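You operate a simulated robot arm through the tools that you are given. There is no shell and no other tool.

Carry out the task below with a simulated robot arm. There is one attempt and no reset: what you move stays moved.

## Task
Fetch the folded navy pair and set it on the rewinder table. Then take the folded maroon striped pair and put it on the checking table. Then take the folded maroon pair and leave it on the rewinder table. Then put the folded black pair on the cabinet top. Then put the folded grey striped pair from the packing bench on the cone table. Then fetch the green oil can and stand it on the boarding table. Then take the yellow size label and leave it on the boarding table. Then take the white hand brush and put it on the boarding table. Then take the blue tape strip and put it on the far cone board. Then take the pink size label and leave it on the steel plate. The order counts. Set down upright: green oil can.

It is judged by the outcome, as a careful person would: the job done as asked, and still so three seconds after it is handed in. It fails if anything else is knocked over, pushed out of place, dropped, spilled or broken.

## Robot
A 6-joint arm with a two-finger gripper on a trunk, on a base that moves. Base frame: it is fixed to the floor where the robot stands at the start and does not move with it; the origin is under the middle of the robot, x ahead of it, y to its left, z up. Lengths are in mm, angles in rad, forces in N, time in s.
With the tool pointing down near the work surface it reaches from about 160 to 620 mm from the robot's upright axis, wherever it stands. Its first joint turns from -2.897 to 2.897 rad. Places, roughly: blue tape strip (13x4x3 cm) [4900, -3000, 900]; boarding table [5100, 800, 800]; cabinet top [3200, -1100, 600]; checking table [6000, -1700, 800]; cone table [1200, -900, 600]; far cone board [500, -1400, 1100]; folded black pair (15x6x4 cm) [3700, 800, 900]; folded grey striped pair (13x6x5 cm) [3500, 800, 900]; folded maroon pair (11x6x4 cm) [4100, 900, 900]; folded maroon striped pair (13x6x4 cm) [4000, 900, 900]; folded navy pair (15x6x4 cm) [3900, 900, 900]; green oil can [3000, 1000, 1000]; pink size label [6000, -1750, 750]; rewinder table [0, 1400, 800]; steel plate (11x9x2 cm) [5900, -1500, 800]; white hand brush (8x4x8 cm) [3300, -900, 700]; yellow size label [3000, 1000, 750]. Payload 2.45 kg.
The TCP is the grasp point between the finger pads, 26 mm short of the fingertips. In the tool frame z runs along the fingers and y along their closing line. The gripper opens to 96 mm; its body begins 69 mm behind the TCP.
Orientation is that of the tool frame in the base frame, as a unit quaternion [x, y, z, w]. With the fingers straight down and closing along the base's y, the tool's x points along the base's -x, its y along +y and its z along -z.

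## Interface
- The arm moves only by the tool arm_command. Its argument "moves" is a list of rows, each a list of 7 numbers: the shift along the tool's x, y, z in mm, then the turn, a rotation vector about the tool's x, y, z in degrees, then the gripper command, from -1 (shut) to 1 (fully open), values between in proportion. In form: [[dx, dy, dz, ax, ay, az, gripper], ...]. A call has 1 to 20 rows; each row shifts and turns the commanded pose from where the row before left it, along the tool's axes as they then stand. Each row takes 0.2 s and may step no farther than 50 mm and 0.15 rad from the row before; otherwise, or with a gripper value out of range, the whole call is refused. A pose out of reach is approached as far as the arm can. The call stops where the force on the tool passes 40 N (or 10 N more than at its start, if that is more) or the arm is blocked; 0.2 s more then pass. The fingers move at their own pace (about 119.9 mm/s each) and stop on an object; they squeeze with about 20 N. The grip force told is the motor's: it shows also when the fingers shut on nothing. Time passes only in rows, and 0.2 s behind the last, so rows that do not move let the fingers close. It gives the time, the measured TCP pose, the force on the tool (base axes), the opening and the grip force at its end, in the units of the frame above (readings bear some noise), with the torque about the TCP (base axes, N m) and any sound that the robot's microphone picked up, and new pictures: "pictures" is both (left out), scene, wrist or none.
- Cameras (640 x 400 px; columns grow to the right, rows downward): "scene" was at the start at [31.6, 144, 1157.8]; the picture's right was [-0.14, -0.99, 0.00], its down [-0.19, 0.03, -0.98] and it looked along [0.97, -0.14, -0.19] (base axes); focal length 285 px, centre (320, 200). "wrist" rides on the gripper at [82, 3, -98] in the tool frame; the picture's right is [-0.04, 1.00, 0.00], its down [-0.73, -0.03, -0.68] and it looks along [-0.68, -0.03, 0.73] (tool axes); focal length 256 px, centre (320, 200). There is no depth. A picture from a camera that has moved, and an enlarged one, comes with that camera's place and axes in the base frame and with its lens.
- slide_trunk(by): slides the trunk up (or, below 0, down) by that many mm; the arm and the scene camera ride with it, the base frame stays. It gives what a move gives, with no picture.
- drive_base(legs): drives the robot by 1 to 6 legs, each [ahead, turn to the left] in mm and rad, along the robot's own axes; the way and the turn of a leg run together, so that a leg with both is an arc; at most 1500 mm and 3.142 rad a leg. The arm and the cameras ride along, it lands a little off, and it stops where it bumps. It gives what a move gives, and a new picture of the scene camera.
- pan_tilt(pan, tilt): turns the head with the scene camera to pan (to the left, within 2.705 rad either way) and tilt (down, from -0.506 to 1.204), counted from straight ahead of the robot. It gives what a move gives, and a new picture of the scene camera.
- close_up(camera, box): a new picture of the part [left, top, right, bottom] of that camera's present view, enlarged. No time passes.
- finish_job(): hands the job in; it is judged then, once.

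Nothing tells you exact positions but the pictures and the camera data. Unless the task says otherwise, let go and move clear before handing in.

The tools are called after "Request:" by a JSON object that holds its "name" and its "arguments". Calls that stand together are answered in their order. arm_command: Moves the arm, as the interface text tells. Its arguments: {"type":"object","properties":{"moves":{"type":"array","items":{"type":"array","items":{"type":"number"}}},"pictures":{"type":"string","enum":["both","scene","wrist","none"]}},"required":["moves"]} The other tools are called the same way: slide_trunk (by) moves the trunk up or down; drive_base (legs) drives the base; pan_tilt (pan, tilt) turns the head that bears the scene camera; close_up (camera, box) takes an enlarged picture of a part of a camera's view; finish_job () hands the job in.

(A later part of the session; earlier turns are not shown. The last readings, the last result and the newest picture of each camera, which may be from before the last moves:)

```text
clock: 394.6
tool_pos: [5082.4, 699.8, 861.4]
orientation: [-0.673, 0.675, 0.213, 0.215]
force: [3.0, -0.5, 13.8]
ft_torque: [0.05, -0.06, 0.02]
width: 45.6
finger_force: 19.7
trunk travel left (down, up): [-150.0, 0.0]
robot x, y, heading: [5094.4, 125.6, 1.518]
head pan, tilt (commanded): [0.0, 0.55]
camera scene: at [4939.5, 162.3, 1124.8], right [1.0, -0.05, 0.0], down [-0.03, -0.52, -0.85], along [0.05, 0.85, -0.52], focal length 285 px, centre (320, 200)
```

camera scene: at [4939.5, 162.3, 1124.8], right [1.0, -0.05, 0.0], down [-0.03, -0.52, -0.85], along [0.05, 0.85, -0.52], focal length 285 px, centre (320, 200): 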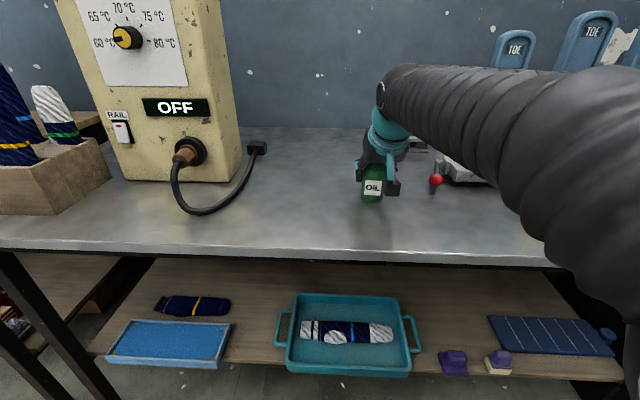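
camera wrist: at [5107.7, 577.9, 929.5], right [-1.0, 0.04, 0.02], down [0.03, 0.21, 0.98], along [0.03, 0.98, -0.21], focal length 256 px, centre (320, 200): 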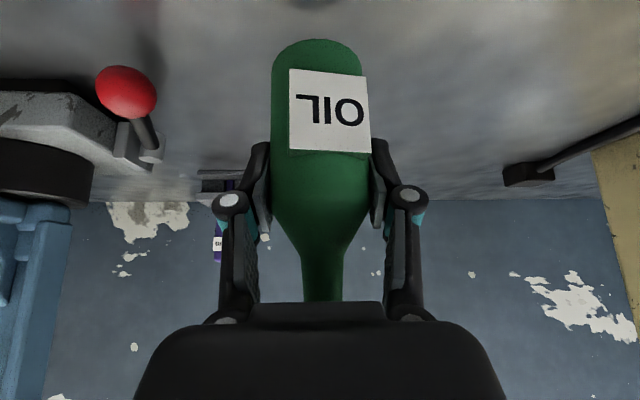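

The bottle stands on the table. I'll open gently and withdraw straight back.

Request:
{"name": "arm_command", "arguments": {"moves": [[-0.5, 0, -0.7, 0, 0, 0, -1], [0, 0, 0, 0, 0, 0, 0.15], [0, 0, 0, 0, 0, 0, 0.6], [0, 0, 0, 0, 0, 0, 0.8], [0, 0, 0, 0, 0, 0, 0.8]]}}

```text
clock: 395.8
tool_pos: [5081.9, 699.5, 861.0]
orientation: [-0.674, 0.675, 0.212, 0.213]
force: [0.6, 1.0, -0.7]
ft_torque: [0.01, 0.0, -0.04]
width: 86.5
finger_force: 0.1
trunk travel left (down, up): [-150.0, 0.0]
robot x, y, heading: [5094.7, 121.3, 1.52]
head pan, tilt (commanded): [0.0, 0.55]
camera scene: at [4939.4, 162.8, 1124.6], right [1.0, -0.05, 0.0], down [-0.03, -0.52, -0.85], along [0.05, 0.85, -0.52], focal length 285 px, centre (320, 200)
camera wrist: at [5077.4, 576.3, 894.7], right [-1.0, 0.04, 0.02], down [0.03, 0.21, 0.98], along [0.03, 0.98, -0.21], focal length 256 px, centre (320, 200)
```

scene: 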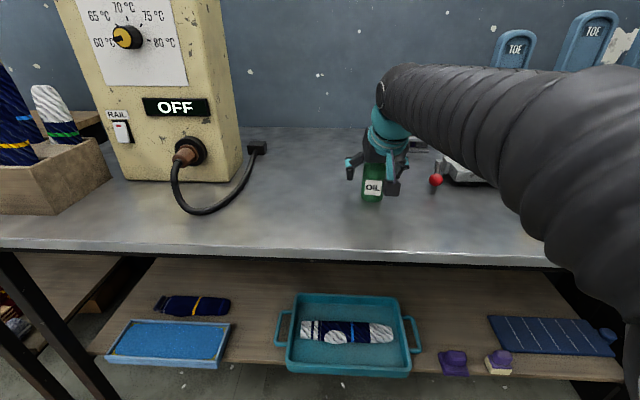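
wrist: 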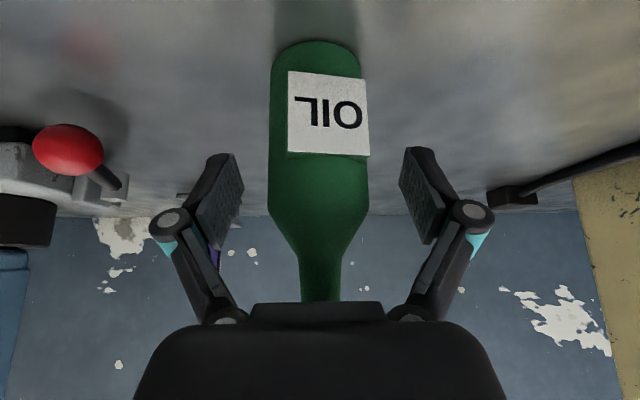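

Request:
{"name": "arm_command", "arguments": {"moves": [[16.4, 0, -11.5, 0, 0, 0, 0.8], [24.6, 0, -17.2, 0, 0, 0, 0.8], [32.8, 0, -23, 0, 0, 0, 0.8], [20, 0, -40, 0, 0, 0, 0.8], [10, 0, -45, 0, 0, 0, 0.8], [0, 0, -40, 0, 7, 0, 1], [0, 0, -10, 0, 7, 0, 1], [0, 0, 0, 0, 7, 0, 1], [0, 0, 0, 0, 7, 0, 1], [0, 0, 0, 0, 7, 0, 1], [0, 0, 0, 0, 0, 0, 1]]}}

```text
clock: 398.2
tool_pos: [5081.0, 509.2, 954.8]
orientation: [-0.705, 0.709, 0.0, -0.001]
force: [0.2, -0.5, -0.7]
ft_torque: [0.0, 0.01, 0.03]
width: 96.1
finger_force: 0.0
trunk travel left (down, up): [-150.0, 0.0]
robot x, y, heading: [5097.0, 122.3, 1.513]
head pan, tilt (commanded): [0.0, 0.55]
camera scene: at [4939.4, 162.8, 1124.6], right [1.0, -0.05, 0.0], down [-0.03, -0.52, -0.85], along [0.05, 0.85, -0.52], focal length 285 px, centre (320, 200)
camera wrist: at [5076.9, 426.5, 1053.4], right [-1.0, 0.04, 0.0], down [0.03, 0.73, 0.68], along [0.03, 0.68, -0.73], focal length 256 px, centre (320, 200)
```

scene: 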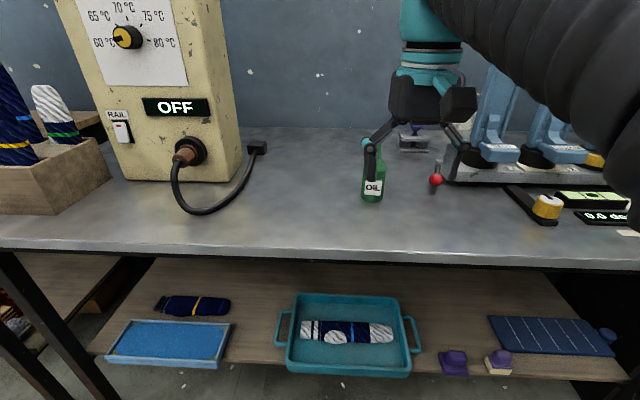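
wrist: 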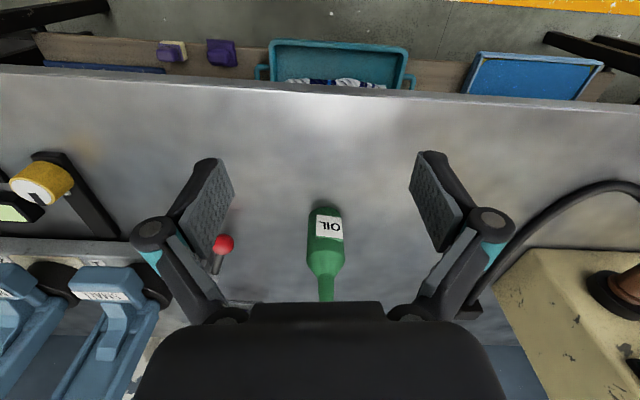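

The oil can stands upright on the boarding table. Next is the yellow size label, so I'll raise the arm and drive back to the bench.

Request:
{"name": "arm_command", "arguments": {"moves": [[0, 0, -40, 0, 0, 0, 1]], "pictures": "none"}}

Request:
{"name": "drive_base", "arguments": {"legs": [[0, 1.515], [1500, 0]]}}

```text
clock: 398.6
tool_pos: [5081.0, 508.6, 993.7]
orientation: [-0.706, 0.708, -0.001, 0.001]
force: [0.8, -0.3, -0.2]
ft_torque: [-0.03, 0.04, -0.02]
width: 95.9
finger_force: 0.2
trunk travel left (down, up): [-150.0, 0.0]
robot x, y, heading: [5093.0, 126.7, 1.511]
head pan, tilt (commanded): [0.0, 0.55]
```

```text
clock: 409.8
tool_pos: [3211.7, 358.6, 996.2]
orientation: [0.999, -0.053, 0.0, -0.001]
force: [0.3, -0.3, -0.2]
ft_torque: [0.06, -0.03, 0.02]
width: 95.9
finger_force: 0.0
trunk travel left (down, up): [-150.0, 0.0]
robot x, y, heading: [3598.8, 332.6, 2.988]
head pan, tilt (commanded): [0.0, 0.55]
camera scene: at [3540.1, 181.4, 1124.6], right [0.16, 0.99, 0.0], down [0.52, -0.08, -0.85], along [-0.84, 0.13, -0.52], focal length 285 px, centre (320, 200)
```

scene: 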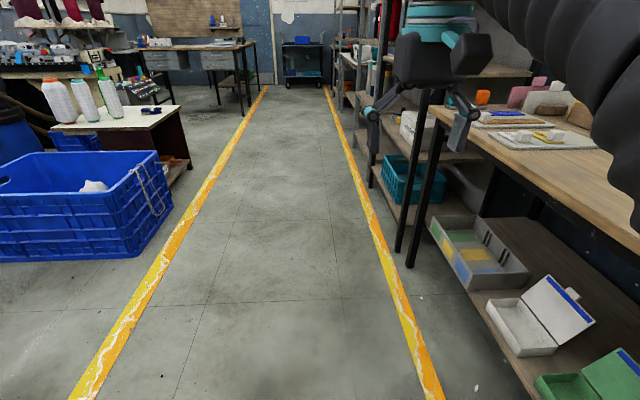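

Request:
{"name": "drive_base", "arguments": {"legs": [[0, 0.085], [676, 0], [0, -1.56]]}}

Request:
{"name": "arm_command", "arguments": {"moves": [[0, 0, 0, 0, 0, 0, 1]]}}

```text
clock: 417.9
tool_pos: [2903.1, 764.3, 995.5]
orientation: [-0.704, 0.71, -0.001, 0.001]
force: [0.4, 0.7, -0.5]
ft_torque: [-0.04, 0.0, 0.03]
width: 95.8
finger_force: 0.1
trunk travel left (down, up): [-150.0, 0.0]
robot x, y, heading: [2915.5, 375.9, 1.515]
head pan, tilt (commanded): [0.0, 0.55]
camera scene: at [2759.8, 418.1, 1124.6], right [1.0, -0.06, 0.0], down [-0.03, -0.52, -0.85], along [0.05, 0.85, -0.52], focal length 285 px, centre (320, 200)
```

scene: 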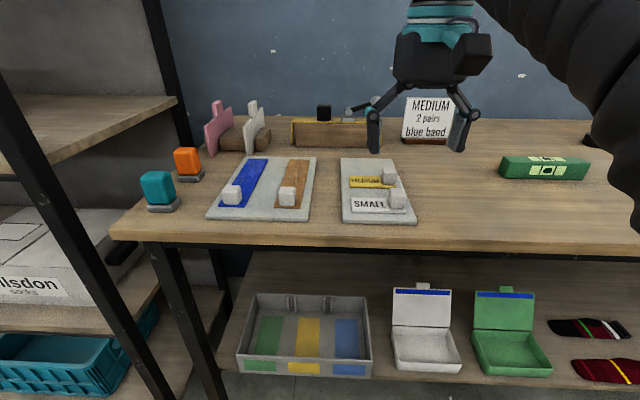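

```text
clock: 418.2
tool_pos: [2903.8, 763.0, 994.5]
orientation: [-0.704, 0.71, 0.0, 0.0]
force: [0.4, -0.2, 0.1]
ft_torque: [-0.03, 0.02, -0.03]
width: 96.0
finger_force: 0.1
trunk travel left (down, up): [-150.0, 0.0]
robot x, y, heading: [2917.8, 378.8, 1.514]
head pan, tilt (commanded): [0.0, 0.55]
camera scene: at [2759.8, 418.1, 1124.6], right [1.0, -0.06, 0.0], down [-0.03, -0.52, -0.85], along [0.05, 0.85, -0.52], focal length 285 px, centre (320, 200)
camera wrist: at [2898.8, 681.2, 1093.4], right [-1.0, 0.05, 0.0], down [0.03, 0.73, 0.68], along [0.03, 0.68, -0.73], focal length 256 px, centre (320, 200)
```

scene: 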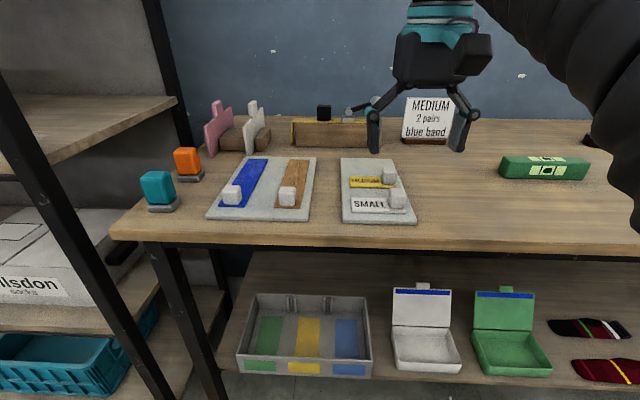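
wrist: 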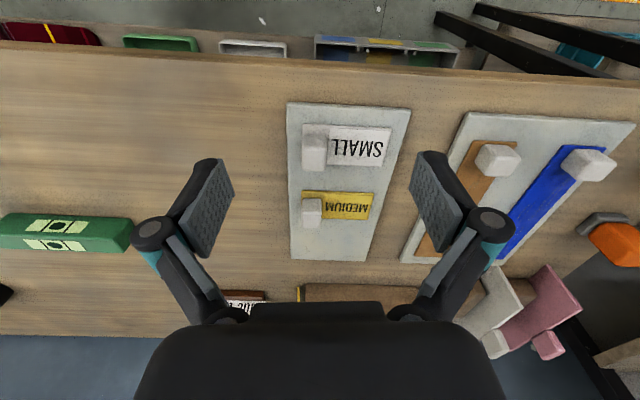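

Request:
{"name": "close_up", "arguments": {"camera": "wrist", "box": [270, 95, 420, 270]}}

Request:
{"name": "close_up", "arguments": {"camera": "scene", "box": [330, 145, 430, 235]}}

```text
2.29 times, centred on (345, 182) of wrist
camera zoom: at [2898.8, 681.2, 1093.4], right [-1.0, 0.05, 0.0], down [0.03, 0.73, 0.68], along [0.03, 0.68, -0.73], focal length 585 px, centre (263, 240)
```

zoom: 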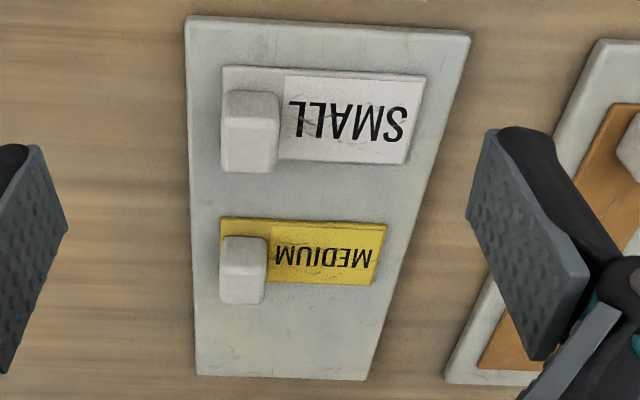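

```text
4.44 times, centred on (380, 190) of scene
camera zoom: at [2759.8, 418.1, 1124.6], right [1.0, -0.06, 0.0], down [-0.03, -0.52, -0.85], along [0.05, 0.85, -0.52], focal length 1269 px, centre (53, 244)
```

zoom: 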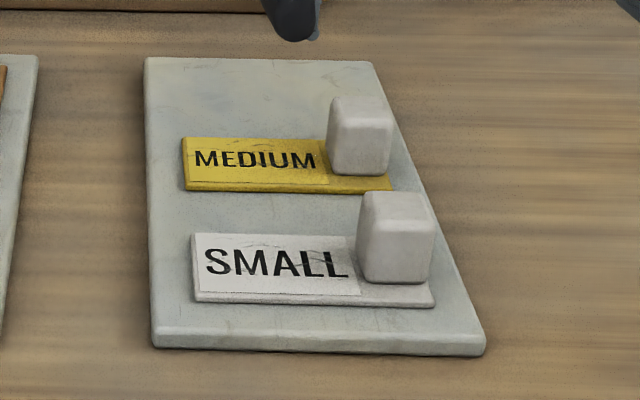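

The yellow label lies on the plate with its white cube handle centred near (2919, 901). I'll move above the cube.

Request:
{"name": "arm_command", "arguments": {"moves": [[-46, -5, 0, 0, 0, 0, 0.3], [-46, -5, 10, 0, 0, 0, 0.3], [-46, -4, 20, 0, 0, 3.4, 0.3], [0, 0, 25, 0, 0, 0, 0.25], [0, 0, 0, 0, 0, 0, 0.25]], "pictures": "wrist"}}

```text
refused: row 3 steps farther than a row can; nothing moved
```

Request:
{"name": "arm_command", "arguments": {"moves": [[-46, -5, 0, 0, 0, 0, 0.3], [-46, -5, 10, 0, 0, 0, 0.3], [-46, -4, 10, 0, 0, 3.4, 0.3], [0, 0, 30, 0, 0, 0, 0.25], [0, 0, 0, 0, 0, 0, 0.25]], "pictures": "wrist"}}

```text
clock: 419.4
tool_pos: [2919.2, 901.6, 945.5]
orientation: [-0.683, 0.731, 0.0, 0.0]
force: [0.2, -0.1, 0.6]
ft_torque: [0.02, -0.02, -0.04]
width: 60.0
finger_force: 0.1
trunk travel left (down, up): [-150.0, 0.0]
robot x, y, heading: [2919.6, 378.4, 1.509]
head pan, tilt (commanded): [0.0, 0.55]
camera wrist: at [2909.0, 818.9, 1043.9], right [-0.99, 0.11, 0.0], down [0.08, 0.73, 0.68], along [0.07, 0.68, -0.73], focal length 256 px, centre (320, 200)
```

wrist: 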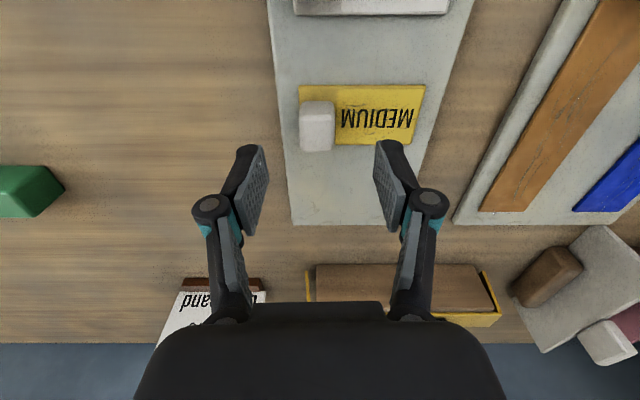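

Request:
{"name": "arm_command", "arguments": {"moves": [[0, 0, 20, 0, 0, 0, 0.2], [0, 0, 15, 0, 0, 0, 0.2], [0, 0, 5, 0, 0, 0, 0.2], [0, 0, 0, 0, 0, 0, 0.2]], "pictures": "both"}}

```text
clock: 420.4
tool_pos: [2920.1, 900.8, 906.0]
orientation: [-0.684, 0.73, -0.001, 0.001]
force: [0.5, -0.2, -1.0]
ft_torque: [-0.02, -0.03, 0.0]
width: 57.7
finger_force: 0.0
trunk travel left (down, up): [-150.0, 0.0]
robot x, y, heading: [2914.4, 378.3, 1.52]
head pan, tilt (commanded): [0.0, 0.55]
camera scene: at [2759.8, 418.1, 1124.6], right [1.0, -0.06, 0.0], down [-0.03, -0.52, -0.85], along [0.05, 0.85, -0.52], focal length 285 px, centre (320, 200)
camera wrist: at [2909.4, 818.8, 1003.5], right [-0.99, 0.11, 0.0], down [0.08, 0.73, 0.68], along [0.07, 0.68, -0.73], focal length 256 px, centre (320, 200)
```

scene: 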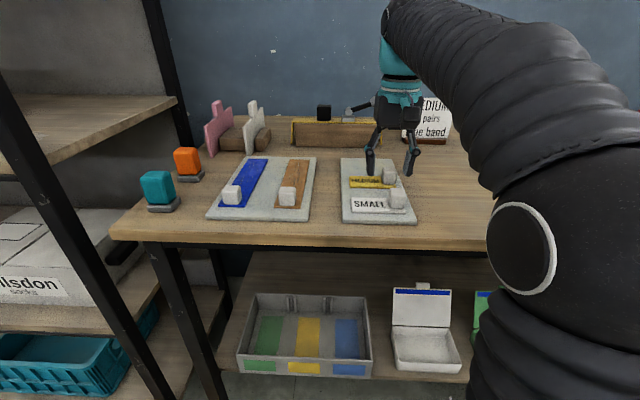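
wrist: 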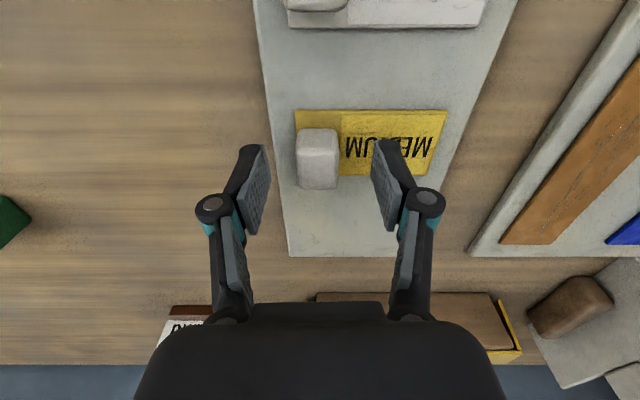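

Request:
{"name": "arm_command", "arguments": {"moves": [[0, 0, 6, 0, 0, 0, 0.2], [0, 0, 3, 0, 0, 0, 0.2], [0, 0, 0, 0, 0, 0, 0.2]], "pictures": "none"}}

Request:
{"name": "close_up", "arguments": {"camera": "scene", "box": [330, 100, 450, 230]}}

```text
clock: 421.2
tool_pos: [2918.7, 901.4, 896.2]
orientation: [-0.683, 0.73, -0.001, 0.0]
force: [-0.5, -0.3, -1.0]
ft_torque: [-0.02, 0.0, 0.02]
width: 57.4
finger_force: 0.1
trunk travel left (down, up): [-150.0, 0.0]
robot x, y, heading: [2916.0, 381.8, 1.513]
head pan, tilt (commanded): [0.0, 0.55]
```

```text
3.08 times, centred on (390, 165) of scene
camera zoom: at [2759.8, 418.1, 1124.6], right [1.0, -0.06, 0.0], down [-0.03, -0.52, -0.85], along [0.05, 0.85, -0.52], focal length 878 px, centre (105, 308)
```

zoom: 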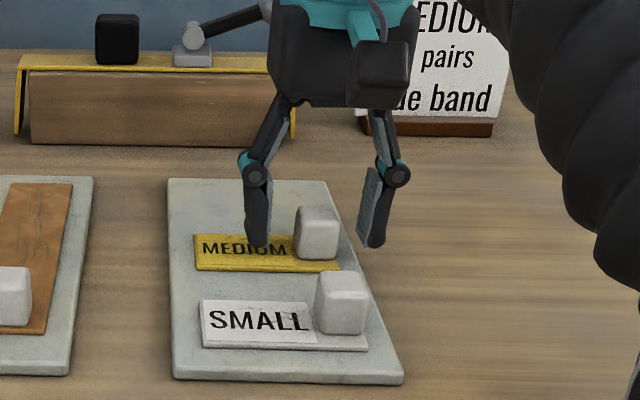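

Request:
{"name": "arm_command", "arguments": {"moves": [[0, 0, 0, 0, 0, 0, -0.2], [0, 0, 0, 0, 0, 0, -1], [0, 0, 0, 0, 0, 0, -1], [0, 0, 0, 0, 0, 0, -1]], "pictures": "wrist"}}

Request:
{"name": "close_up", "arguments": {"camera": "scene", "box": [330, 100, 450, 230]}}

```text
clock: 422.2
tool_pos: [2918.4, 901.6, 895.6]
orientation: [-0.683, 0.73, -0.001, 0.0]
force: [-0.4, 0.3, 1.9]
ft_torque: [0.01, 0.0, 0.01]
width: 23.0
finger_force: 20.0
trunk travel left (down, up): [-150.0, 0.0]
robot x, y, heading: [2915.1, 382.1, 1.514]
head pan, tilt (commanded): [0.0, 0.55]
camera wrist: at [2908.9, 819.2, 994.5], right [-0.99, 0.11, 0.0], down [0.08, 0.73, 0.68], along [0.07, 0.68, -0.73], focal length 256 px, centre (320, 200)
```

wrist: 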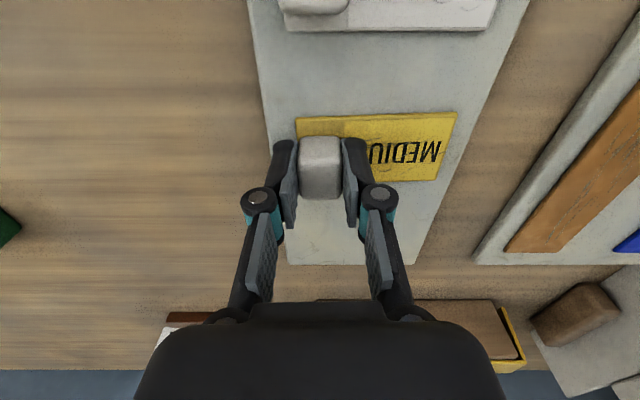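

```text
3.08 times, centred on (390, 165) of scene
camera zoom: at [2759.8, 418.1, 1124.6], right [1.0, -0.06, 0.0], down [-0.03, -0.52, -0.85], along [0.05, 0.85, -0.52], focal length 878 px, centre (105, 308)
```

zoom: 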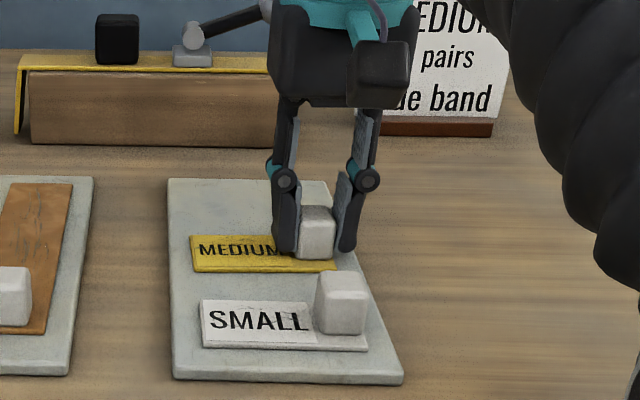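

The cube is gripped (23 mm). I'll lift the label off the plate.

Request:
{"name": "arm_command", "arguments": {"moves": [[0, 0, -10, 0, 0, 0, -1], [0, 0, -25, 0, 0, 0, -1], [0, 0, -30, 0, 0, 0, -1], [30, 0, -25, 0, 0, 0, -1], [40, 0, -10, 0, 0, 0, -1], [45, 0, 0, 0, 0, 0, -1], [0, 0, 0, 0, 0, 0, -1]]}}

```text
clock: 423.9
tool_pos: [2911.9, 785.4, 994.4]
orientation: [-0.683, 0.73, 0.0, 0.0]
force: [0.9, 0.4, 0.1]
ft_torque: [0.01, 0.0, 0.0]
width: 22.9
finger_force: 20.1
trunk travel left (down, up): [-150.0, 0.0]
robot x, y, heading: [2915.4, 380.0, 1.515]
head pan, tilt (commanded): [0.0, 0.55]
camera scene: at [2759.8, 418.2, 1124.6], right [1.0, -0.06, 0.0], down [-0.03, -0.52, -0.85], along [0.05, 0.85, -0.52], focal length 285 px, centre (320, 200)
camera wrist: at [2902.8, 703.3, 1092.9], right [-0.99, 0.11, 0.0], down [0.08, 0.73, 0.68], along [0.07, 0.68, -0.73], focal length 256 px, centre (320, 200)
```

scene: 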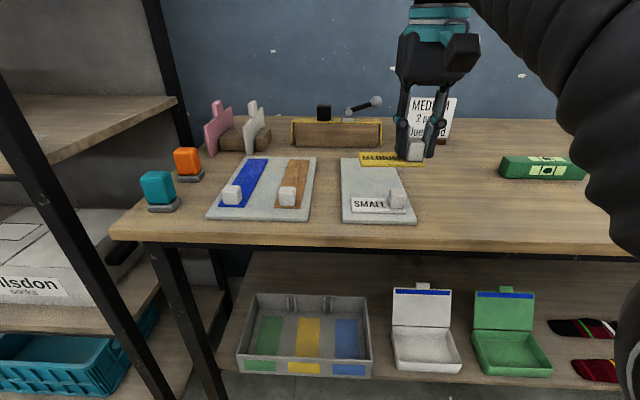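
wrist: 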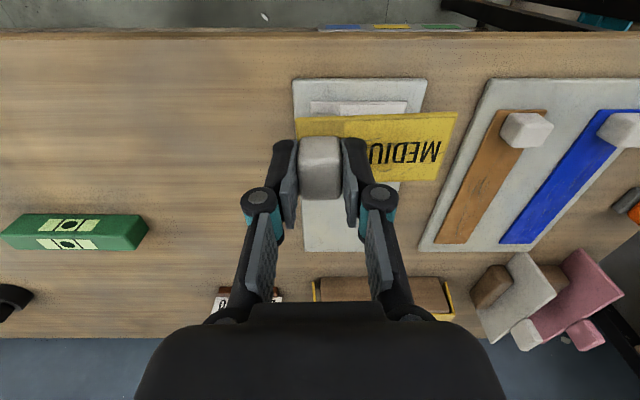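

Label lifted cleanly. I'll drive to the boarding table.

Request:
{"name": "drive_base", "arguments": {"legs": [[0, -1.64], [1400, 0]]}}

```text
clock: 434.8
tool_pos: [4687.4, 158.8, 993.8]
orientation: [0.073, 0.997, -0.002, 0.0]
force: [-0.3, 0.1, 0.8]
ft_torque: [0.01, 0.02, 0.0]
width: 23.0
finger_force: 20.3
trunk travel left (down, up): [-150.0, 0.0]
robot x, y, heading: [4284.6, 184.1, -0.13]
head pan, tilt (commanded): [0.0, 0.55]
camera scene: at [4332.5, 339.1, 1124.6], right [-0.14, -0.99, 0.0], down [-0.52, 0.07, -0.85], along [0.84, -0.12, -0.52], focal length 285 px, centre (320, 200)
```

scene: 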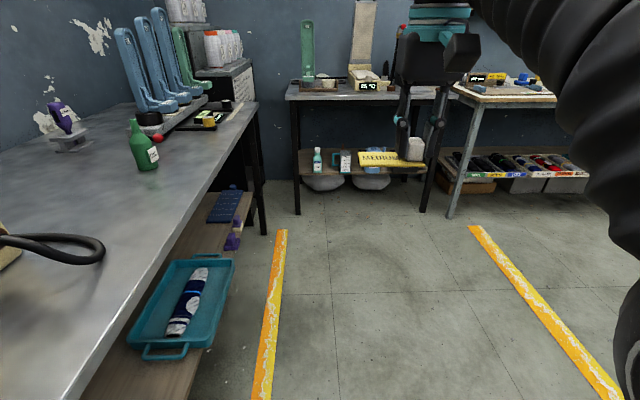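

Request:
{"name": "drive_base", "arguments": {"legs": [[0, 0.027], [665, 0], [0, 1.6]]}}

Request:
{"name": "arm_command", "arguments": {"moves": [[0, 0, 0, 0, 0, 0, -1]]}}

```text
clock: 442.7
tool_pos: [4962.5, 517.4, 995.3]
orientation: [-0.669, 0.744, -0.001, 0.001]
force: [-0.1, 0.5, -0.1]
ft_torque: [-0.01, -0.03, -0.01]
width: 22.5
finger_force: 20.0
trunk travel left (down, up): [-150.0, 0.0]
robot x, y, heading: [4950.1, 106.6, 1.473]
head pan, tilt (commanded): [0.0, 0.55]
camera scene: at [4795.7, 156.0, 1124.6], right [1.0, -0.1, 0.0], down [-0.05, -0.52, -0.85], along [0.08, 0.85, -0.52], focal length 285 px, centre (320, 200)
```

scene: 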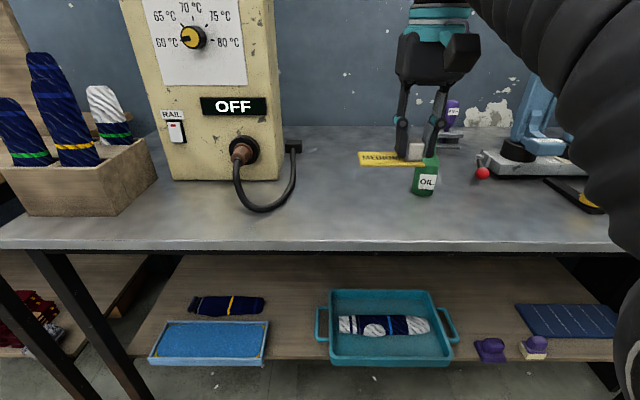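

```text
clock: 443.1
tool_pos: [4962.6, 516.1, 995.2]
orientation: [-0.668, 0.744, -0.001, 0.001]
force: [0.4, -0.5, 0.7]
ft_torque: [-0.01, 0.01, -0.01]
width: 22.9
finger_force: 20.2
trunk travel left (down, up): [-150.0, 0.0]
robot x, y, heading: [4950.9, 112.7, 1.471]
head pan, tilt (commanded): [0.0, 0.55]
camera scene: at [4795.7, 156.0, 1124.6], right [1.0, -0.1, 0.0], down [-0.05, -0.52, -0.85], along [0.08, 0.85, -0.52], focal length 285 px, centre (320, 200)
camera wrist: at [4949.9, 435.5, 1093.0], right [-0.99, 0.15, 0.0], down [0.11, 0.73, 0.68], along [0.1, 0.67, -0.73], focal length 256 px, centre (320, 200)
```

scene: 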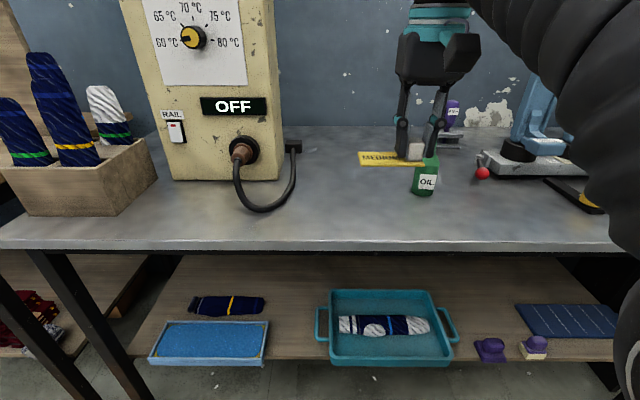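
wrist: 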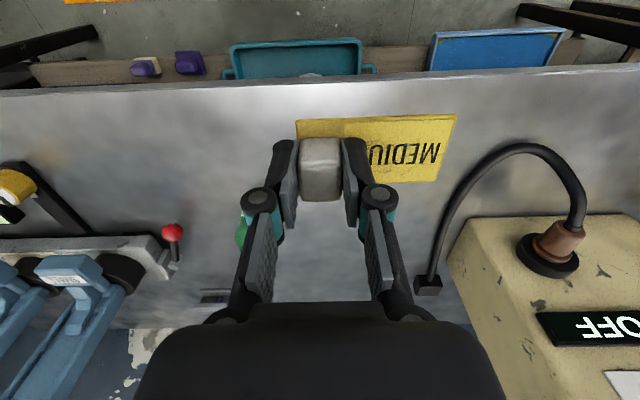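

I'll move the label over the clear front area at about (4950, 625) and lower it.

Request:
{"name": "arm_command", "arguments": {"moves": [[-35, 8, 20, 0, 0, 0, -1], [-36, 8, 25, 0, 0, 0, -1], [-36, 8, 25, 0, 0, 0, -1], [0, 0, 35, 0, 0, 0, -1], [0, 0, 30, 0, 0, 0, -1], [0, 0, 10, 0, 0, 0, -1], [0, 0, 0, 0, 0, 0, -1]]}}

```text
clock: 444.7
tool_pos: [4950.5, 625.5, 848.2]
orientation: [-0.668, 0.744, 0.0, 0.0]
force: [-1.4, -0.5, 0.0]
ft_torque: [0.0, -0.01, 0.04]
width: 23.3
finger_force: 20.0
trunk travel left (down, up): [-150.0, 0.0]
robot x, y, heading: [4950.0, 111.1, 1.469]
head pan, tilt (commanded): [0.0, 0.55]
camera scene: at [4795.7, 156.0, 1124.6], right [1.0, -0.1, 0.0], down [-0.05, -0.52, -0.85], along [0.08, 0.85, -0.52], focal length 285 px, centre (320, 200)
camera wrist: at [4937.4, 543.6, 946.4], right [-0.99, 0.15, 0.0], down [0.11, 0.73, 0.68], along [0.1, 0.67, -0.73], focal length 256 px, centre (320, 200)
```

scene: 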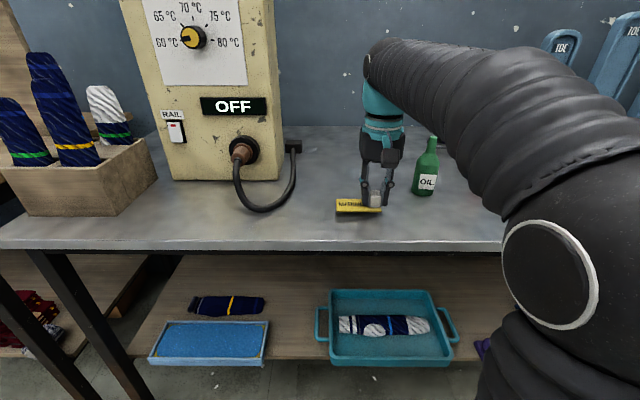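
wrist: 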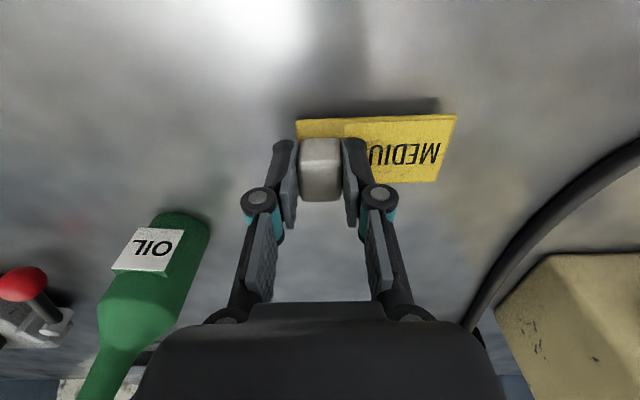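

Request:
{"name": "arm_command", "arguments": {"moves": [[0, 0, 4, 0, 0, 0, -1], [0, 0, 3, 0, 0, 0, -1], [0, 0, 3, 0, 0, 0, -1], [0, 0, 0, 0, 0, 0, -1]], "pictures": "none"}}

Request:
{"name": "arm_command", "arguments": {"moves": [[0, 0, 2, 0, 0, 0, -1], [0, 0, 0, 0, 0, 0, -1]], "pictures": "none"}}

Request:
{"name": "arm_command", "arguments": {"moves": [[0, 0, 2, 0, 0, 0, -1], [0, 0, 0, 0, 0, 0, -1]], "pictures": "none"}}

```text
clock: 445.7
tool_pos: [4949.9, 626.2, 839.6]
orientation: [-0.669, 0.743, -0.001, 0.001]
force: [-0.8, -0.6, -0.1]
ft_torque: [0.02, 0.01, 0.04]
width: 22.9
finger_force: 20.0
trunk travel left (down, up): [-150.0, 0.0]
robot x, y, heading: [4951.7, 110.3, 1.475]
head pan, tilt (commanded): [0.0, 0.55]
```

```text
clock: 446.3
tool_pos: [4949.2, 626.8, 838.3]
orientation: [-0.669, 0.744, 0.0, 0.0]
force: [0.0, -0.2, 0.3]
ft_torque: [0.01, 0.04, 0.03]
width: 23.0
finger_force: 19.9
trunk travel left (down, up): [-150.0, 0.0]
robot x, y, heading: [4952.1, 116.0, 1.472]
head pan, tilt (commanded): [0.0, 0.55]
```

```text
clock: 446.9
tool_pos: [4949.5, 625.8, 836.3]
orientation: [-0.668, 0.744, 0.0, 0.001]
force: [0.5, 0.1, 4.4]
ft_torque: [-0.04, 0.02, -0.01]
width: 22.8
finger_force: 20.0
trunk travel left (down, up): [-150.0, 0.0]
robot x, y, heading: [4950.9, 113.0, 1.474]
head pan, tilt (commanded): [0.0, 0.55]
```

Request:
{"name": "close_up", "arguments": {"camera": "scene", "box": [310, 140, 430, 230]}}

Request:
{"name": "arm_command", "arguments": {"moves": [[0, 0, 1, 0, 0, 0, -1], [0, 0, 0, 0, 0, 0, -1]], "pictures": "none"}}

```text
4.44 times, centred on (370, 185) of scene
camera zoom: at [4795.7, 155.8, 1124.7], right [1.0, -0.1, 0.0], down [-0.05, -0.52, -0.85], along [0.08, 0.85, -0.52], focal length 1269 px, centre (98, 267)
```

zoom: 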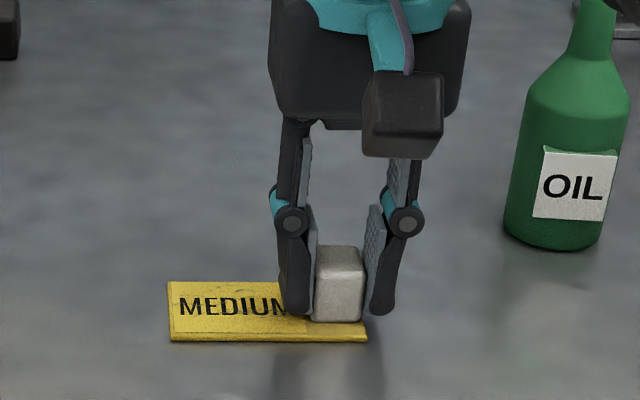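

```text
clock: 447.5
tool_pos: [4950.7, 625.7, 835.2]
orientation: [-0.668, 0.744, 0.002, 0.001]
force: [-0.2, 0.9, 14.9]
ft_torque: [0.07, 0.04, -0.02]
width: 23.2
finger_force: 19.9
trunk travel left (down, up): [-150.0, 0.0]
robot x, y, heading: [4951.4, 108.4, 1.472]
head pan, tilt (commanded): [0.0, 0.55]
```

Contact is firm and flat. I'll release and lift.

Request:
{"name": "arm_command", "arguments": {"moves": [[0, 0, -1, 0, 0, 0, -1], [0, 0, 0, 0, 0, 0, 0.0], [0, 0, 0, 0, 0, 0, 0.1], [0, 0, 0, 0, 0, 0, 0.1], [0, 0, -15, 0, 0, 0, 0.1], [0, 0, -30, 0, 0, 0, 0.1], [0, 0, -40, 0, 0, 0, 0.3], [20, 0, -40, 0, 0, 0, 0.6], [40, 0, -25, 0, 0, 0, 1], [40, 0, -10, 0, 0, 0, 1], [0, 0, 0, 0, 0, 0, 1]]}}

```text
clock: 449.9
tool_pos: [4940.7, 527.0, 994.7]
orientation: [-0.668, 0.744, -0.001, 0.0]
force: [-0.7, 0.3, -0.2]
ft_torque: [0.0, 0.0, -0.01]
width: 96.3
finger_force: 0.1
trunk travel left (down, up): [-150.0, 0.0]
robot x, y, heading: [4949.5, 108.3, 1.469]
head pan, tilt (commanded): [0.0, 0.55]
camera scene: at [4795.7, 156.1, 1124.6], right [1.0, -0.1, 0.0], down [-0.05, -0.52, -0.85], along [0.08, 0.85, -0.52], focal length 285 px, centre (320, 200)
camera wrist: at [4927.0, 444.3, 1093.3], right [-0.99, 0.15, 0.0], down [0.11, 0.73, 0.68], along [0.1, 0.67, -0.73], focal length 256 px, centre (320, 200)
```

scene: 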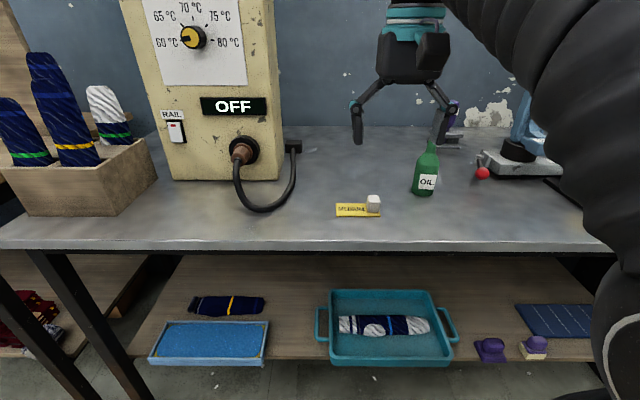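
wrist: 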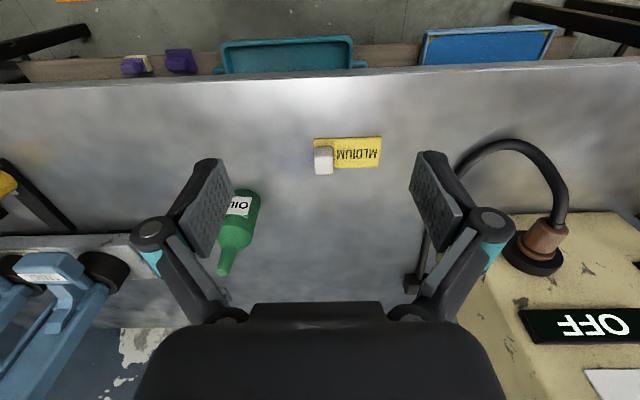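

The label lies flat on the boarding table. Next is the white brush on the cabinet, so I'll drive there.

Request:
{"name": "drive_base", "arguments": {"legs": [[0, 1.98], [1500, 0]]}}

```text
clock: 462.0
tool_pos: [3155.2, -504.7, 994.7]
orientation: [0.989, 0.15, 0.0, 0.0]
force: [-0.3, 0.4, 0.4]
ft_torque: [0.01, 0.0, 0.01]
width: 96.2
finger_force: 0.0
trunk travel left (down, up): [-150.0, 0.0]
robot x, y, heading: [3534.0, -329.5, -2.829]
head pan, tilt (commanded): [0.0, 0.55]
camera scene: at [3552.1, -489.2, 1124.6], right [-0.31, 0.95, 0.0], down [0.5, 0.16, -0.85], along [-0.81, -0.26, -0.52], focal length 285 px, centre (320, 200)
```

scene: 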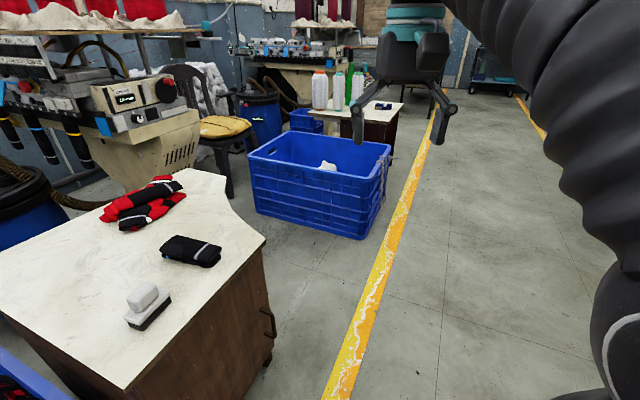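

Request:
{"name": "drive_base", "arguments": {"legs": [[0, 0.09], [235, 0], [0, 1.1]]}}

Request:
{"name": "arm_command", "arguments": {"moves": [[0, 0, 0, 0, 0, 0, 1]]}}

```text
clock: 466.5
tool_pos: [3273.5, -833.3, 995.0]
orientation: [0.786, 0.618, -0.001, 0.0]
force: [0.7, 0.0, 0.1]
ft_torque: [-0.01, 0.0, 0.02]
width: 95.8
finger_force: 0.1
trunk travel left (down, up): [-150.0, 0.0]
robot x, y, heading: [3321.1, -419.5, -1.802]
head pan, tilt (commanded): [0.0, 0.55]
stopped in leg 3: the robot was blocked; the commanded pose is now the measured one
camera scene: at [3464.8, -486.1, 1124.6], right [-0.97, 0.23, 0.0], down [0.12, 0.51, -0.85], along [-0.2, -0.83, -0.52], focal length 285 px, centre (320, 200)
```

scene: 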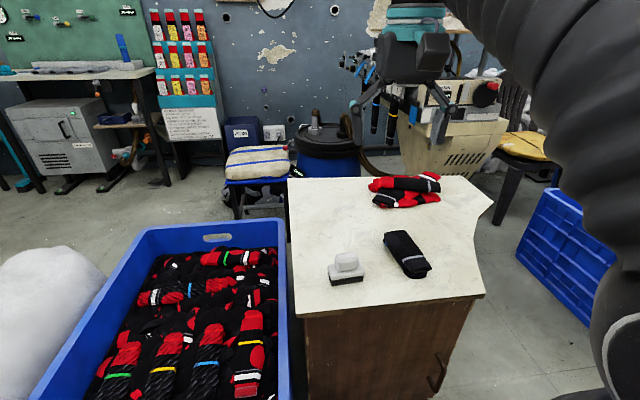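

```text
clock: 466.9
tool_pos: [3273.8, -832.8, 995.8]
orientation: [0.787, 0.617, -0.001, -0.002]
force: [0.4, -0.5, 0.1]
ft_torque: [0.0, 0.04, 0.01]
width: 96.1
finger_force: 0.2
trunk travel left (down, up): [-150.0, 0.0]
robot x, y, heading: [3319.8, -421.0, -1.799]
head pan, tilt (commanded): [0.0, 0.55]
camera scene: at [3464.8, -486.1, 1124.6], right [-0.97, 0.23, 0.0], down [0.12, 0.51, -0.85], along [-0.2, -0.83, -0.52], focal length 285 px, centre (320, 200)
camera wrist: at [3295.6, -755.5, 1093.2], right [0.96, -0.28, 0.0], down [-0.2, -0.71, 0.68], along [-0.19, -0.65, -0.73], focal length 256 px, centre (320, 200)
```

scene: 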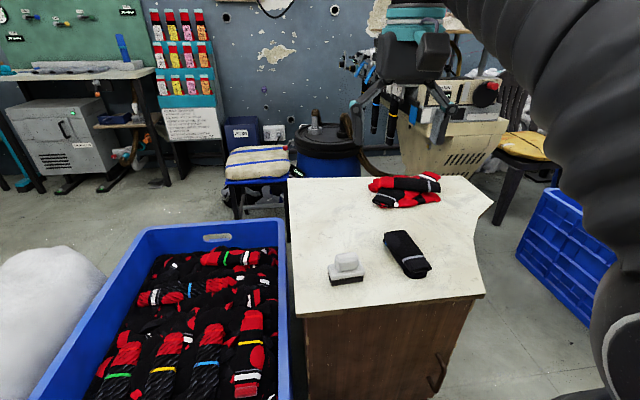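
wrist: 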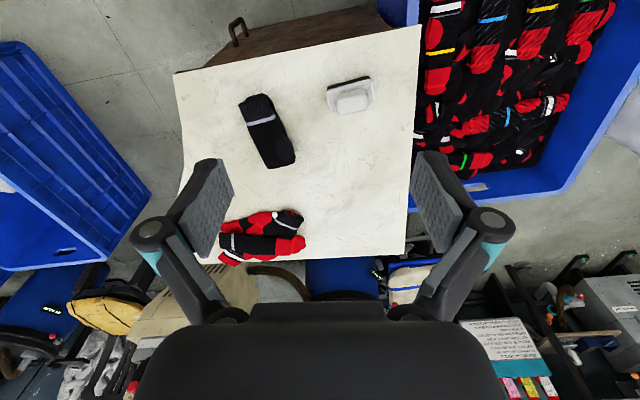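

The turn stopped against something, likely the blue crate's corner; nothing appears displaced. The arm can reach the brush from here, so I'll zoom in on it.

Request:
{"name": "close_up", "arguments": {"camera": "wrist", "box": [300, 50, 420, 140]}}

Request:
{"name": "close_up", "arguments": {"camera": "scene", "box": [290, 220, 450, 320]}}

```text
4.44 times, centred on (360, 95) of wrist
camera zoom: at [3295.6, -755.5, 1093.2], right [0.96, -0.28, 0.0], down [-0.2, -0.71, 0.68], along [-0.19, -0.65, -0.73], focal length 1138 px, centre (142, 667)
```

zoom: 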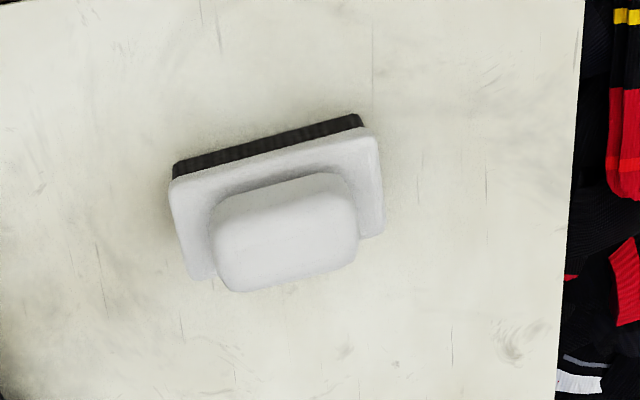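

```text
4.00 times, centred on (370, 270) of scene
camera zoom: at [3464.8, -486.1, 1124.6], right [-0.97, 0.23, 0.0], down [0.12, 0.51, -0.85], along [-0.2, -0.83, -0.52], focal length 1142 px, centre (120, -80)
```

zoom: 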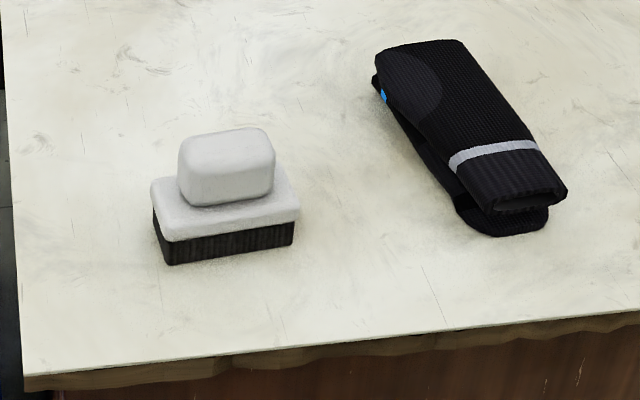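

The brush stands bristles-down near (3298, 938 to the right), with its handle block on top at z≈655–690. I'll lower the trunk and move over the handle.

Request:
{"name": "slide_trunk", "arguments": {"by": -150}}

Request:
{"name": "arm_command", "arguments": {"moves": [[-35, 16, 0, 0, 0, 0, 1], [-35, 16, 15, 0, 0, 0, 1], [-26, 16, 30, 0, 0, 0, 1], [0, 0, 30, 0, 0, -4.9, 1], [0, 0, 20, 0, 0, -4.8, 1], [0, 0, 0, 0, 0, 0, 1]]}}

```text
clock: 468.6
tool_pos: [3274.8, -832.5, 845.2]
orientation: [0.787, 0.618, -0.001, -0.001]
force: [-0.4, 0.0, -0.3]
ft_torque: [0.0, -0.01, -0.01]
width: 96.1
finger_force: 0.0
trunk travel left (down, up): [0.0, 150.0]
robot x, y, heading: [3319.0, -422.0, -1.798]
head pan, tilt (commanded): [0.0, 0.55]
```

```text
clock: 470.0
tool_pos: [3297.4, -939.3, 749.8]
orientation: [0.731, 0.682, 0.0, 0.0]
force: [-0.7, 0.7, 0.3]
ft_torque: [0.03, 0.02, 0.02]
width: 96.0
finger_force: 0.0
trunk travel left (down, up): [0.0, 150.0]
robot x, y, heading: [3318.1, -422.2, -1.8]
head pan, tilt (commanded): [0.0, 0.55]
camera scene: at [3464.8, -486.1, 974.6], right [-0.97, 0.23, 0.0], down [0.12, 0.51, -0.85], along [-0.2, -0.83, -0.52], focal length 285 px, centre (320, 200)
camera wrist: at [3306.2, -859.5, 848.0], right [0.99, -0.11, 0.0], down [-0.08, -0.73, 0.68], along [-0.08, -0.68, -0.73], focal length 256 px, centre (320, 200)
```

scene: 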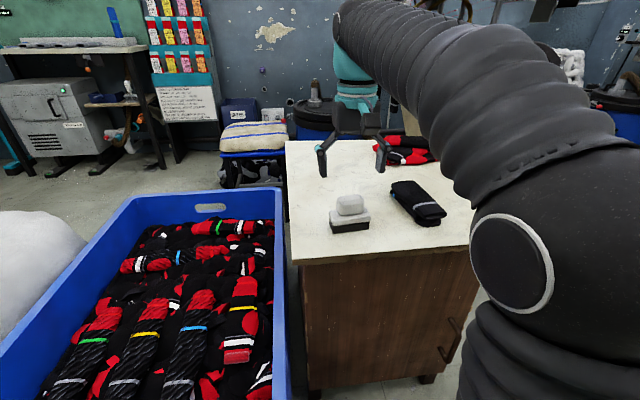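
wrist: 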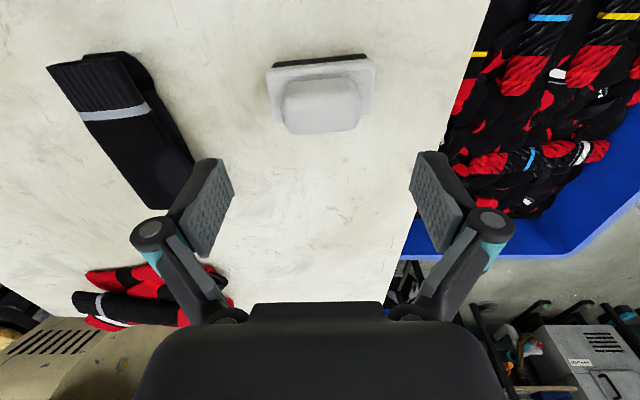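

Request:
{"name": "arm_command", "arguments": {"moves": [[7, 0, 20, 0, 0, -3, 0.8], [0, 0, 20, 0, 0, 0, 0.8], [0, 0, 0, 0, 0, 0, 0.8]], "pictures": "both"}}

Request:
{"name": "close_up", "arguments": {"camera": "scene", "box": [290, 150, 430, 250]}}

```text
clock: 470.8
tool_pos: [3300.3, -930.8, 709.4]
orientation: [0.714, 0.7, -0.001, 0.0]
force: [0.5, 0.3, 0.0]
ft_torque: [-0.03, 0.01, 0.02]
width: 86.6
finger_force: 0.0
trunk travel left (down, up): [0.0, 150.0]
robot x, y, heading: [3319.7, -421.3, -1.8]
head pan, tilt (commanded): [0.0, 0.55]
camera scene: at [3464.8, -486.1, 974.6], right [-0.97, 0.23, 0.0], down [0.12, 0.51, -0.85], along [-0.2, -0.83, -0.52], focal length 285 px, centre (320, 200)
camera wrist: at [3302.8, -851.1, 807.8], right [1.0, -0.06, 0.0], down [-0.04, -0.73, 0.68], along [-0.04, -0.68, -0.73], focal length 256 px, centre (320, 200)
```

scene: 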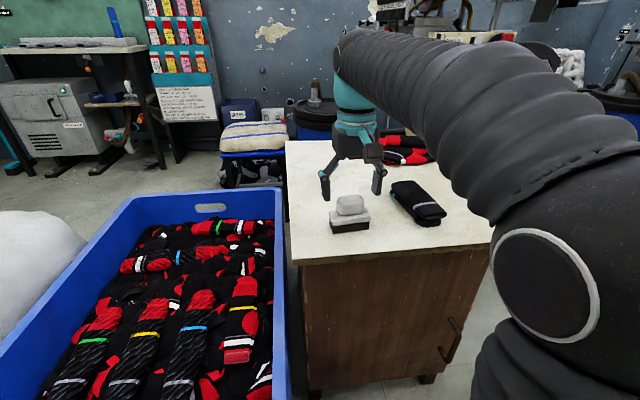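
wrist: 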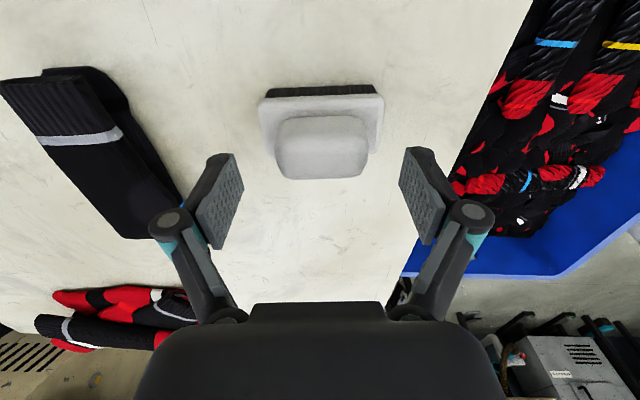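

```text
4.00 times, centred on (360, 200) of scene
camera zoom: at [3464.8, -486.1, 974.6], right [-0.97, 0.23, 0.0], down [0.12, 0.51, -0.85], along [-0.2, -0.83, -0.52], focal length 1142 px, centre (160, 200)
```

zoom: 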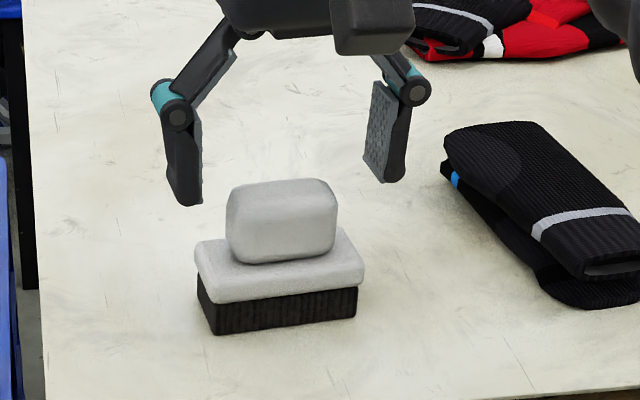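

Request:
{"name": "arm_command", "arguments": {"moves": [[0, 0, 10, 0, 0, 0, 0.6], [0, 0, 9, 0, 0, 0, 0.6], [0, 0, 0, 0, 0, 0, 0.6]], "pictures": "none"}}

Request:
{"name": "close_up", "arguments": {"camera": "scene", "box": [290, 150, 430, 250]}}

```text
clock: 471.6
tool_pos: [3298.6, -931.9, 691.4]
orientation: [0.714, 0.7, -0.001, -0.001]
force: [0.2, 0.2, -0.3]
ft_torque: [-0.01, -0.03, -0.02]
width: 76.8
finger_force: 0.1
trunk travel left (down, up): [0.0, 150.0]
robot x, y, heading: [3315.4, -421.8, -1.8]
head pan, tilt (commanded): [0.0, 0.55]
```

```text
4.00 times, centred on (360, 200) of scene
camera zoom: at [3464.8, -486.1, 974.6], right [-0.97, 0.23, 0.0], down [0.12, 0.51, -0.85], along [-0.2, -0.83, -0.52], focal length 1142 px, centre (160, 200)
```

zoom: 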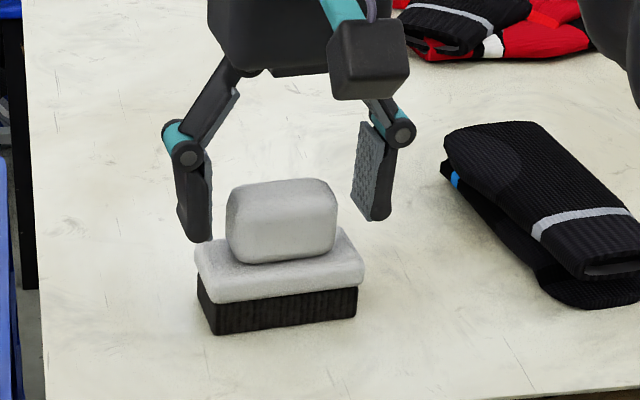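

Request:
{"name": "arm_command", "arguments": {"moves": [[0, 0, 1.5, 0, 0, 0, 0.3], [0, 0, 0, 0, 0, 0, -1], [0, 0, 0, 0, 0, 0, -1], [0, 0, 0, 0, 0, 0, -1]], "pictures": "wrist"}}

Request:
{"name": "close_up", "arguments": {"camera": "scene", "box": [290, 150, 430, 250]}}

```text
clock: 472.6
tool_pos: [3298.7, -932.0, 690.0]
orientation: [0.714, 0.7, 0.0, 0.0]
force: [-0.7, 0.9, 1.8]
ft_torque: [0.07, -0.06, 0.06]
width: 53.3
finger_force: 20.1
trunk travel left (down, up): [0.0, 150.0]
robot x, y, heading: [3319.1, -419.9, -1.798]
head pan, tilt (commanded): [0.0, 0.55]
camera wrist: at [3302.3, -851.0, 788.2], right [1.0, -0.06, 0.0], down [-0.04, -0.73, 0.68], along [-0.04, -0.68, -0.73], focal length 256 px, centre (320, 200)
```

wrist: 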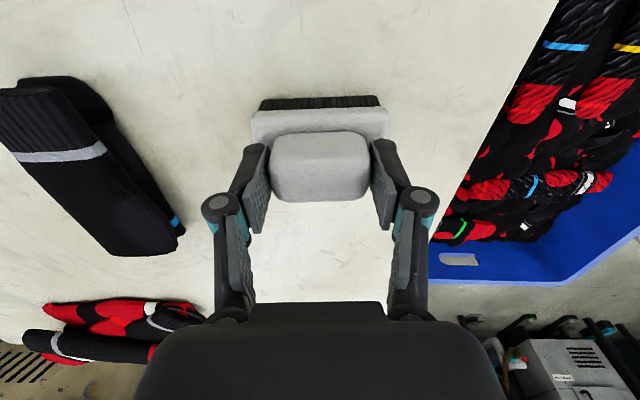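

```text
4.00 times, centred on (360, 200) of scene
camera zoom: at [3464.8, -486.0, 974.6], right [-0.97, 0.23, 0.0], down [0.12, 0.51, -0.85], along [-0.2, -0.83, -0.52], focal length 1142 px, centre (160, 200)
```

zoom: 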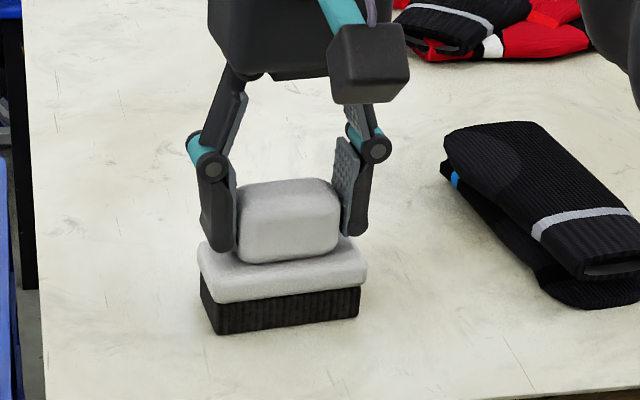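

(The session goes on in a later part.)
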